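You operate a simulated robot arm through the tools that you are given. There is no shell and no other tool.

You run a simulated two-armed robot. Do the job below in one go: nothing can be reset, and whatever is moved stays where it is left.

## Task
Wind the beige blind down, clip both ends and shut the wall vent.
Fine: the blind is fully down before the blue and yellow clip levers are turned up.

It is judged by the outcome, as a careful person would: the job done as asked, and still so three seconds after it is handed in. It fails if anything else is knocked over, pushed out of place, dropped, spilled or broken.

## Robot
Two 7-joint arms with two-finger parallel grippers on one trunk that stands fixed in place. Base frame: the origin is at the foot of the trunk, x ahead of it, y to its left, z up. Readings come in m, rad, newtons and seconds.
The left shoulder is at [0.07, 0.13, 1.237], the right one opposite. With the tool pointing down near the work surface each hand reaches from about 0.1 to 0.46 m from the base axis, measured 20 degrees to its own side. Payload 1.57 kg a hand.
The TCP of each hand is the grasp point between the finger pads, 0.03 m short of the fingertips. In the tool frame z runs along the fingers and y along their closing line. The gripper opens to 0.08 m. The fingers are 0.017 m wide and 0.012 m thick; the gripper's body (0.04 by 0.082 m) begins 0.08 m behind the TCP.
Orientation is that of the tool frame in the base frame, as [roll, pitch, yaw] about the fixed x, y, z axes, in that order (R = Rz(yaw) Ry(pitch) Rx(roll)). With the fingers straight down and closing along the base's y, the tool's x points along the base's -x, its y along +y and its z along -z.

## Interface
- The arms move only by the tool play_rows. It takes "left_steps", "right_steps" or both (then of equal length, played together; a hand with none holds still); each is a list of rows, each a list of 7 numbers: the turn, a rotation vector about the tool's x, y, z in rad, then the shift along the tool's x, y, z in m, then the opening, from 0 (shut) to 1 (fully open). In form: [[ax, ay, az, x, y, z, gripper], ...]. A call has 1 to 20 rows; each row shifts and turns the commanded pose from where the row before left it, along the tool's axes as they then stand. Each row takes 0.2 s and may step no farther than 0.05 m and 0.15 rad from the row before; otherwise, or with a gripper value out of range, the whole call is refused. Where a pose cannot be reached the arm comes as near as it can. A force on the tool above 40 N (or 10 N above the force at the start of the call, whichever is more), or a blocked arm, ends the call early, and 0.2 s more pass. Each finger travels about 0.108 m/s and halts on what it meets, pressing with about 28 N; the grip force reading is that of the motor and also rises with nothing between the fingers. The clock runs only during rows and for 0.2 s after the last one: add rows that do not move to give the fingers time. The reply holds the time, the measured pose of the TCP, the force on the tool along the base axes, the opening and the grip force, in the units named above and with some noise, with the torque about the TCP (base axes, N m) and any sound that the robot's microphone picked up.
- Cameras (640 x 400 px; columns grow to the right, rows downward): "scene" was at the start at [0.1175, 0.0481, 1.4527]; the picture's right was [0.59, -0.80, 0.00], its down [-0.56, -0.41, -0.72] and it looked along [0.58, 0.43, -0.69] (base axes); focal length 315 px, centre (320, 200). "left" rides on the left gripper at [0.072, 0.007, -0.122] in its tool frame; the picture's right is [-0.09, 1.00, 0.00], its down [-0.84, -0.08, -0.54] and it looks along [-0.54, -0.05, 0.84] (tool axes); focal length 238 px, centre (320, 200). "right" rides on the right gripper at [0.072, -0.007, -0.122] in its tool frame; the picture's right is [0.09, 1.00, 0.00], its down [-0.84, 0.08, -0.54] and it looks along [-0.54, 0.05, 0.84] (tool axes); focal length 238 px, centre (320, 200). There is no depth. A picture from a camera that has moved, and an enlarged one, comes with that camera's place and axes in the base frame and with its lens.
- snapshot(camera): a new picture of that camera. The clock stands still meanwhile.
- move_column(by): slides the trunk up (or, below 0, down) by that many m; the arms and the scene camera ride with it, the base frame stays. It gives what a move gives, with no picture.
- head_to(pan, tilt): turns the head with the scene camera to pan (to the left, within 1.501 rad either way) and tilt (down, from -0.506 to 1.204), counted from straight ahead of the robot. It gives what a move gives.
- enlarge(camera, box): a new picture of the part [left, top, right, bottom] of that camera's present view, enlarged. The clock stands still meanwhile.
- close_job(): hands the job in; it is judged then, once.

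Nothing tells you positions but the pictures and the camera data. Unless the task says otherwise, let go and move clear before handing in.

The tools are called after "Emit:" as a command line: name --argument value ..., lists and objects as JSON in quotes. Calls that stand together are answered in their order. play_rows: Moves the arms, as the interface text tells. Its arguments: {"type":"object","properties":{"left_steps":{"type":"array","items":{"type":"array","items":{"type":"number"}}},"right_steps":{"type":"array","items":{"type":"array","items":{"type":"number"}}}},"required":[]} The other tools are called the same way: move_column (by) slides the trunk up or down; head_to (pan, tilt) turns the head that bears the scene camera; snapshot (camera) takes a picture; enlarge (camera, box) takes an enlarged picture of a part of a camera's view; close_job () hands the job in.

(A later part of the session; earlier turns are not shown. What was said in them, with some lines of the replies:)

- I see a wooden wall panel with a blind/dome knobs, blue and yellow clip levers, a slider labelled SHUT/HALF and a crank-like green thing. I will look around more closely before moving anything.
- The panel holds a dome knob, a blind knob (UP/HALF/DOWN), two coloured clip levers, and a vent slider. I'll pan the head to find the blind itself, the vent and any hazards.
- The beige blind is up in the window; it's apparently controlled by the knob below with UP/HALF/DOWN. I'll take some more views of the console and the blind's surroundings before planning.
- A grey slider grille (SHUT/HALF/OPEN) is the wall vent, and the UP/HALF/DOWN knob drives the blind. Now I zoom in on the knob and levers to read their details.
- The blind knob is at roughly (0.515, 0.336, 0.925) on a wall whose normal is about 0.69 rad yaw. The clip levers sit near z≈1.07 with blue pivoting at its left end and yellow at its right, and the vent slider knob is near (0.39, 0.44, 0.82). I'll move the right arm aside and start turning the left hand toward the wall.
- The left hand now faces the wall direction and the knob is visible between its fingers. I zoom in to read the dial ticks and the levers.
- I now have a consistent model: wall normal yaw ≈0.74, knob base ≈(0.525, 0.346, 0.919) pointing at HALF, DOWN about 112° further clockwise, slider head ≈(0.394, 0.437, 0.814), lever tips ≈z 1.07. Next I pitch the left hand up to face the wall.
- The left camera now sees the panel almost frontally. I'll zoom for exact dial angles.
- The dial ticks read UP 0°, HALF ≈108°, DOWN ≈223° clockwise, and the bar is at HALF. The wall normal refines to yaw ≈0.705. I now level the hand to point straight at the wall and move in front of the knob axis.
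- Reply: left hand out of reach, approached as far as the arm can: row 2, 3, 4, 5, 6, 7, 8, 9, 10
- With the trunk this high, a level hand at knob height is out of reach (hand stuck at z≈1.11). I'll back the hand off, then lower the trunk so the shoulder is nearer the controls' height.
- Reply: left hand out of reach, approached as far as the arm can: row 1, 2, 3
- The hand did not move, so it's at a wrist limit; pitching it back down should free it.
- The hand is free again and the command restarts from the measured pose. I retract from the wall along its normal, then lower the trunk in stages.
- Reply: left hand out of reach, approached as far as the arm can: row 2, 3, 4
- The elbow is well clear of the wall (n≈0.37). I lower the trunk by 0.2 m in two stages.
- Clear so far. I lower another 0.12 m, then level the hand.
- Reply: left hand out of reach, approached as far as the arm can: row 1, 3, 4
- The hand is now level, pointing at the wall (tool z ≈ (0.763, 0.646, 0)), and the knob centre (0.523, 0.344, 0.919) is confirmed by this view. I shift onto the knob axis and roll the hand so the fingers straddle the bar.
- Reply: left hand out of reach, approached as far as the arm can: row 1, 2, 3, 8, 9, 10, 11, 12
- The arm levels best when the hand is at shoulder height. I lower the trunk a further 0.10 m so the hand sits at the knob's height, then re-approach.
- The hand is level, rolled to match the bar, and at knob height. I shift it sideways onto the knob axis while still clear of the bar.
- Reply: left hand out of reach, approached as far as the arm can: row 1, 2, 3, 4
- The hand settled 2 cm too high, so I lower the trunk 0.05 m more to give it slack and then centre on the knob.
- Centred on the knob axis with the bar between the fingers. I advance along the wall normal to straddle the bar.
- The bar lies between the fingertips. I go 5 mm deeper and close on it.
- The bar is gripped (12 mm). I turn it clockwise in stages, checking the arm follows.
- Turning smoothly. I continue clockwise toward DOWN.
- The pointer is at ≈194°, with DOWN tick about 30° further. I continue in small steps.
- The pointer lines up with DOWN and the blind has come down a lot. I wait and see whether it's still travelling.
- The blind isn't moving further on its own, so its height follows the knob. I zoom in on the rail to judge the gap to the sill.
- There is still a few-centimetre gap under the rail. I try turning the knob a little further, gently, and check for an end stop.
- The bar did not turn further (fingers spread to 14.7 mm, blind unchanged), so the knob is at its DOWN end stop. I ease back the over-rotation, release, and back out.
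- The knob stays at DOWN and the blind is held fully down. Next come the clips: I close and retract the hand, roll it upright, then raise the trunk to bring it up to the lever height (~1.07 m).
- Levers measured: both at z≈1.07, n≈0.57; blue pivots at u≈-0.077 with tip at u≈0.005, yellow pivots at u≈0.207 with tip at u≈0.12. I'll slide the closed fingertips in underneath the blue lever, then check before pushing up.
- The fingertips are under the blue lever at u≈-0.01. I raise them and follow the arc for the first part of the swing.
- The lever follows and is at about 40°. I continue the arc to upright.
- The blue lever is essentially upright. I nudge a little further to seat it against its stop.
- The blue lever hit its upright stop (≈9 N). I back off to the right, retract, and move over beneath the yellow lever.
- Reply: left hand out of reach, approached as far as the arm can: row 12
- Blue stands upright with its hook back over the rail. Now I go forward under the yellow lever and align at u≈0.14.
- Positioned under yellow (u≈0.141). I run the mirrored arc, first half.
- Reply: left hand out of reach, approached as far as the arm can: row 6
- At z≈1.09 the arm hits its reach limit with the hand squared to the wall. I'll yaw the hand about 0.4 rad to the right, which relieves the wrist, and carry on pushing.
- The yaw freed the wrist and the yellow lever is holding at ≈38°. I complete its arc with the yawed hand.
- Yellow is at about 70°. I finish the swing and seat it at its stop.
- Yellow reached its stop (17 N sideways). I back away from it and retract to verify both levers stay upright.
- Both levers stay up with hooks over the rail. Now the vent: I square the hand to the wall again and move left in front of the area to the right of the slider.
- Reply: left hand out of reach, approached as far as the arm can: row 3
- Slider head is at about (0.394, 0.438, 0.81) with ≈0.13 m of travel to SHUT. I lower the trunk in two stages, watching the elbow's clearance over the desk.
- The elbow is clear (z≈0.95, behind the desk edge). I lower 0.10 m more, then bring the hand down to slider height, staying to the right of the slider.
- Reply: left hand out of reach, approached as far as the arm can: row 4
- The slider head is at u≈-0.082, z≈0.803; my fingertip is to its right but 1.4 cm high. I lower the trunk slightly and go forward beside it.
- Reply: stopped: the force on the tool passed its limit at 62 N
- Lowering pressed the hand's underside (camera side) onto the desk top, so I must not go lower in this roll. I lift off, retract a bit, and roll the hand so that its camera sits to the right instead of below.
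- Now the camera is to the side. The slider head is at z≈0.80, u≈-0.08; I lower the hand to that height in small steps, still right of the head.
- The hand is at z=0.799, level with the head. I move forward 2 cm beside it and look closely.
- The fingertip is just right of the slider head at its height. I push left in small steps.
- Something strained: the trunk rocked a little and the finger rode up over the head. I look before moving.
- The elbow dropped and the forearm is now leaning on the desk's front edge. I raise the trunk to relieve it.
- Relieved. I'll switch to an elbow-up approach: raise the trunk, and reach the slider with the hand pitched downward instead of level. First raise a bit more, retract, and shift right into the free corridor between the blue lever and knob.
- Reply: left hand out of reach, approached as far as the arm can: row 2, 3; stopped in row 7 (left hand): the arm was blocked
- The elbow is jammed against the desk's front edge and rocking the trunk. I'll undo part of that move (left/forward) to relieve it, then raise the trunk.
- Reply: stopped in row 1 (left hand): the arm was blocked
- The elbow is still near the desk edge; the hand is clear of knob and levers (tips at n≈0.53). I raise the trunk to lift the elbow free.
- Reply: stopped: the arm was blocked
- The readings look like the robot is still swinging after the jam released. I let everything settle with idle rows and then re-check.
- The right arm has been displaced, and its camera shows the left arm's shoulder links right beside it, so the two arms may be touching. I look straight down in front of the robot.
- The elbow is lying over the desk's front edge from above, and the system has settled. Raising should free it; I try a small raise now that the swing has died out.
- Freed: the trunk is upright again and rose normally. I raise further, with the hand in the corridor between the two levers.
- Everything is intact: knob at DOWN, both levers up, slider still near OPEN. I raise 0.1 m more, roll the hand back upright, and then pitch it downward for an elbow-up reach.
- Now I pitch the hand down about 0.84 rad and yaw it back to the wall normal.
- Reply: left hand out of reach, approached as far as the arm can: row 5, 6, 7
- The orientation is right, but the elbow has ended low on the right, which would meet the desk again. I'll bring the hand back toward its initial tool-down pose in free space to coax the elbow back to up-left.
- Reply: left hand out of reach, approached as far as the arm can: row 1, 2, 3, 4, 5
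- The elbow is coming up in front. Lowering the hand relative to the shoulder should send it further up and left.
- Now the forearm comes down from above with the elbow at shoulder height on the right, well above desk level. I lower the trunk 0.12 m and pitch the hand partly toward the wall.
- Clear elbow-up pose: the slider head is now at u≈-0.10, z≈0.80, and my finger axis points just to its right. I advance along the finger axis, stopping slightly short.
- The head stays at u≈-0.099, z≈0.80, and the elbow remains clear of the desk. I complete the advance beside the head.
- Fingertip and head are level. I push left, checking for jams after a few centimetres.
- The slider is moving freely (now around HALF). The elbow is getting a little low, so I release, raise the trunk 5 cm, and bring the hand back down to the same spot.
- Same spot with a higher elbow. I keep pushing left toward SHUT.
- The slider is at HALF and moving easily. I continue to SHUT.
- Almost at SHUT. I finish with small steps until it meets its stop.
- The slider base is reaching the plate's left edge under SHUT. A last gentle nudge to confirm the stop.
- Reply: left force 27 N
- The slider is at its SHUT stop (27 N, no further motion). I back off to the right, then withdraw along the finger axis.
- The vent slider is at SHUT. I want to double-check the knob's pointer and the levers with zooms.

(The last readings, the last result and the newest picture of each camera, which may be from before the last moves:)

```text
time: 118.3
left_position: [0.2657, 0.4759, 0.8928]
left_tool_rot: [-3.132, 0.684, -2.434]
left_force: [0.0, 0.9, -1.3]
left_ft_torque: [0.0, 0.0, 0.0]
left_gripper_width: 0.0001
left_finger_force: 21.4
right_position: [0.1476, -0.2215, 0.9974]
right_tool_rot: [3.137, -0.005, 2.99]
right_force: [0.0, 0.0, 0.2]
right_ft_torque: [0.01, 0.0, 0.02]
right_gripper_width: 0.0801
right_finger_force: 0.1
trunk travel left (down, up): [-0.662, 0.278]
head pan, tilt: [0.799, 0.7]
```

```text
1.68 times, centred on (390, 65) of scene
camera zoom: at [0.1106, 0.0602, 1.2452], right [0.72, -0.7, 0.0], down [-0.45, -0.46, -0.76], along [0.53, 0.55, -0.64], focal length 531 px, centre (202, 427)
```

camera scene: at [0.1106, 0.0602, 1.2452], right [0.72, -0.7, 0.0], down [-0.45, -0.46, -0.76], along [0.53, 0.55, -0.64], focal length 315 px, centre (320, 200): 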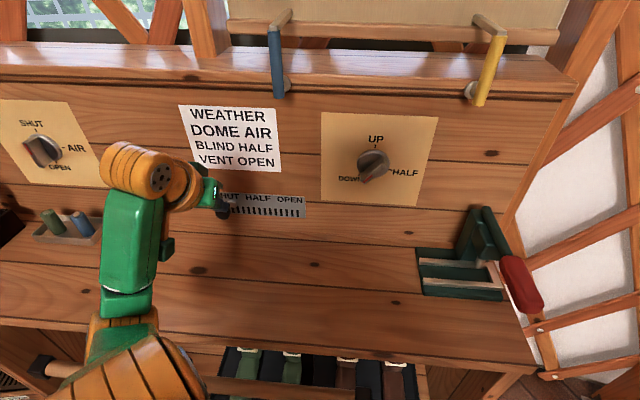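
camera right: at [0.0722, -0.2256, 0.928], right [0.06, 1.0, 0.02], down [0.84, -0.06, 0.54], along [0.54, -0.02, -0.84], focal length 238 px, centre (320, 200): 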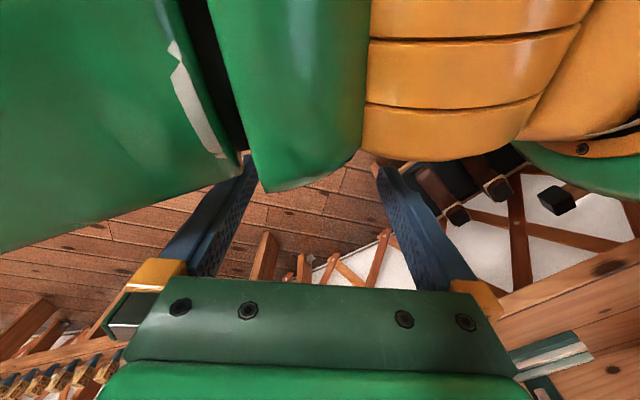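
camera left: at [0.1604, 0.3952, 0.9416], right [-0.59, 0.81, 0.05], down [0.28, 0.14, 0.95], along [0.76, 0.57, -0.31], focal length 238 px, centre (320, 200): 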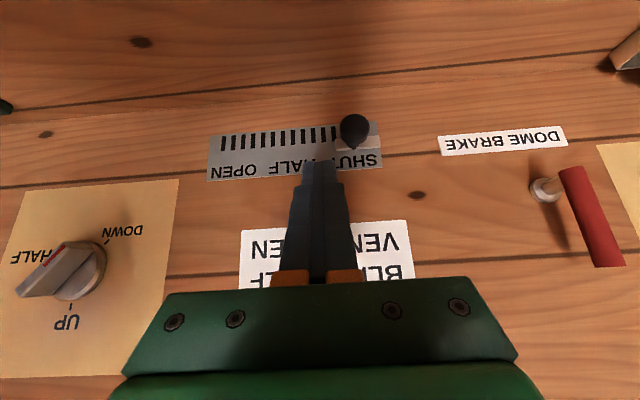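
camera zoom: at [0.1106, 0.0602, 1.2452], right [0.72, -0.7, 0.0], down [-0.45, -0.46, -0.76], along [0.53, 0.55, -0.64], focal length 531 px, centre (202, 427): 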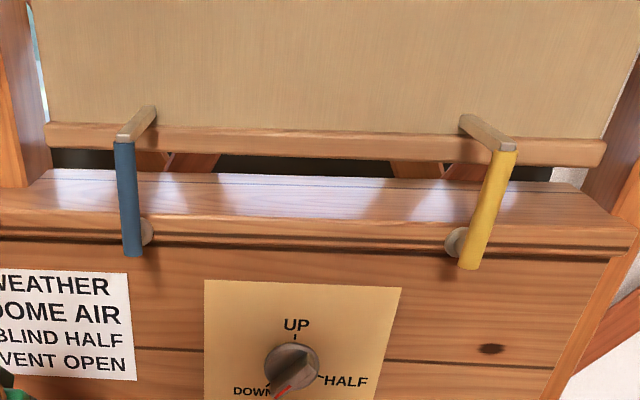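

The knob points to DOWN, both levers are upright with hooks over the rail, and the slider is at SHUT. I raise the trunk a little to leave the arm clear and take final checks.

Emit:
move_column --by 0.08

Emit:
play_rows --left_steps '[[0, 0, 0, 0, 0, -0.015, 0], [0, 0, 0, 0, 0, -0.015, 0], [0, 0, 0, 0, 0, 0, 0], [0, 0, 0, 0, 0, 0, 0], [0, 0, 0, 0, 0, 0, 0]]'

Emit:
snapshot --camera "scene"

Emit:
snapshot --camera "left"

Emit:
head_to --pan 0.6 --tilt 0.1

Emit:
snapshot --camera "scene"

Emit:
head_to --pan 0.7 --tilt 1.1

Emit:
snapshot --camera "scene"

```text
time: 119.5
left_position: [0.2662, 0.4764, 0.9719]
left_tool_rot: [-3.134, 0.685, -2.435]
left_force: [0.2, -0.1, 0.3]
left_ft_torque: [-0.02, -0.01, 0.01]
left_gripper_width: 0.0
left_finger_force: 21.1
right_position: [0.1472, -0.2208, 1.0779]
right_tool_rot: [3.136, -0.004, 2.991]
right_force: [-0.7, 0.1, -0.8]
right_ft_torque: [-0.04, -0.02, -0.03]
right_gripper_width: 0.08
right_finger_force: 0.1
trunk travel left (down, up): [-0.742, 0.198]
head pan, tilt: [0.799, 0.7]
```

```text
time: 120.7
left_position: [0.2516, 0.4618, 0.9957]
left_tool_rot: [-3.133, 0.685, -2.434]
left_force: [0.5, -0.9, 0.0]
left_ft_torque: [-0.02, 0.0, -0.03]
left_gripper_width: 0.0002
left_finger_force: 20.9
right_position: [0.1469, -0.2217, 1.078]
right_tool_rot: [3.136, -0.006, 2.99]
right_force: [0.1, 0.1, -0.4]
right_ft_torque: [-0.01, -0.02, 0.0]
right_gripper_width: 0.0802
right_finger_force: 0.1
trunk travel left (down, up): [-0.742, 0.198]
head pan, tilt: [0.799, 0.7]
```

```text
taken
camera scene: at [0.1104, 0.06, 1.3252], right [0.72, -0.7, 0.0], down [-0.45, -0.46, -0.76], along [0.53, 0.55, -0.64], focal length 315 px, centre (320, 200)
```

scene: 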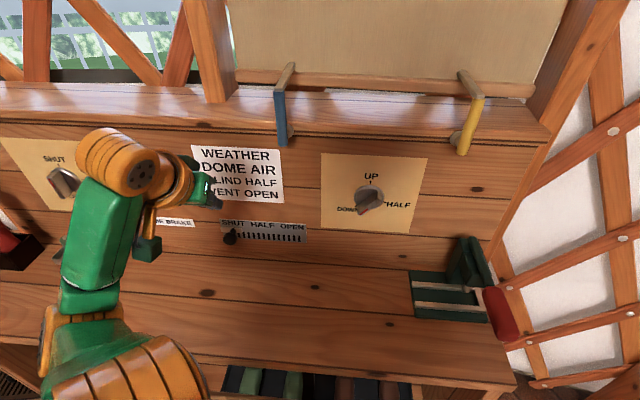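

```text
taken
camera left: at [0.1458, 0.3817, 1.0447], right [-0.59, 0.81, 0.05], down [0.28, 0.14, 0.95], along [0.76, 0.57, -0.31], focal length 238 px, centre (320, 200)
```

left: 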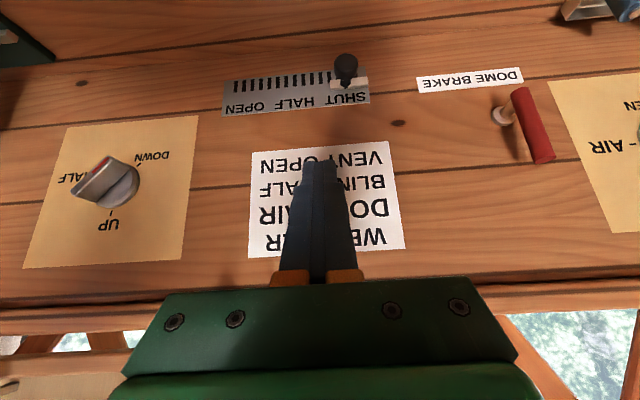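

```text
time: 121.7
left_position: [0.2512, 0.4617, 0.9954]
left_tool_rot: [-3.132, 0.685, -2.434]
left_force: [-0.4, 0.6, -0.9]
left_ft_torque: [0.01, 0.01, 0.01]
left_gripper_width: 0.0002
left_finger_force: 20.7
right_position: [0.1478, -0.2219, 1.0774]
right_tool_rot: [3.136, -0.006, 2.988]
right_force: [-0.6, -0.3, -0.3]
right_ft_torque: [-0.01, 0.01, -0.02]
right_gripper_width: 0.0801
right_finger_force: 0.2
trunk travel left (down, up): [-0.742, 0.198]
head pan, tilt: [0.6, 0.099]
```

```text
taken
camera scene: at [0.1272, 0.0512, 1.3799], right [0.56, -0.83, 0.0], down [-0.08, -0.06, -0.99], along [0.82, 0.56, -0.1], focal length 315 px, centre (320, 200)
```

scene: 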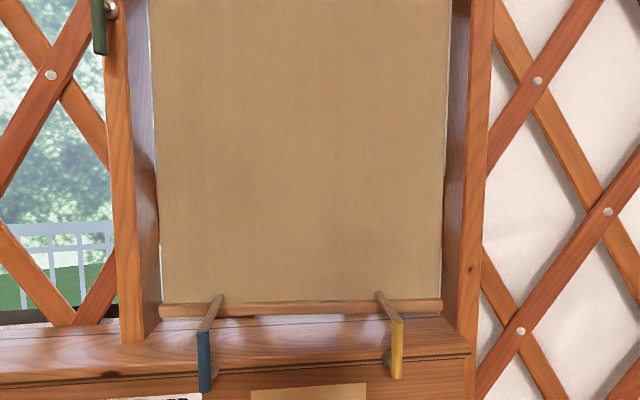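

```text
time: 123.0
left_position: [0.2517, 0.4625, 0.9954]
left_tool_rot: [-3.133, 0.685, -2.434]
left_force: [-0.7, 0.2, -0.3]
left_ft_torque: [0.0, -0.03, 0.01]
left_gripper_width: 0.0003
left_finger_force: 21.1
right_position: [0.1472, -0.2217, 1.0771]
right_tool_rot: [3.138, -0.004, 2.99]
right_force: [0.4, 0.1, 0.8]
right_ft_torque: [-0.02, 0.02, 0.01]
right_gripper_width: 0.0803
right_finger_force: 0.1
trunk travel left (down, up): [-0.742, 0.198]
head pan, tilt: [0.7, 1.1]
```

```text
taken
camera scene: at [0.0996, 0.0399, 1.2953], right [0.64, -0.77, 0.0], down [-0.68, -0.57, -0.45], along [0.35, 0.29, -0.89], focal length 315 px, centre (320, 200)
```

scene: 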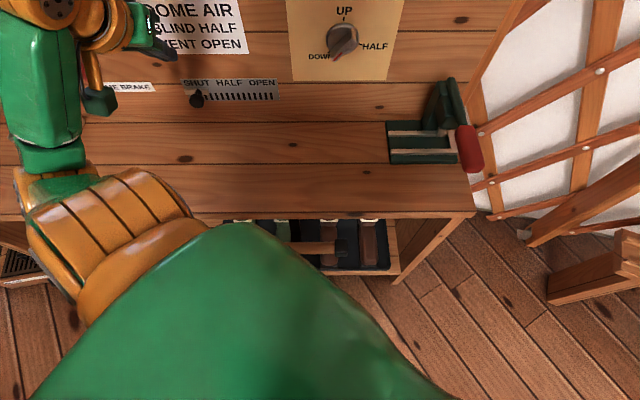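

The blind is fully down with both clip levers upright and hooked over its rail. The knob is at DOWN, the vent slider is at SHUT, nothing else has been displaced, and both arms are clear, so I hand the job in.

Emit:
close_job

```text
The job is handed in.
```

The beige blind is fully down, both clip levers are up, and the wall vent is shut. I've handed the job in.

- **Blind:** I turned the knob from HALF to its stop at DOWN. A small gap still shows under the bottom rail, but the knob would not turn any further.
- **Clips:** After the blind was down, I turned the blue and then the yellow lever up to their stops. Their hooks sit over the rail.
- **Vent:** I pushed the slider left to its stop at SHUT.

The left arm pressed on the desk three times while I was working on the vent, first with the hand and then with the forearm and elbow. The worst jam made the trunk rock. I backed off, raised the trunk and reached the slider from above instead. In the final pictures nothing looks moved or damaged, and both arms are clear.
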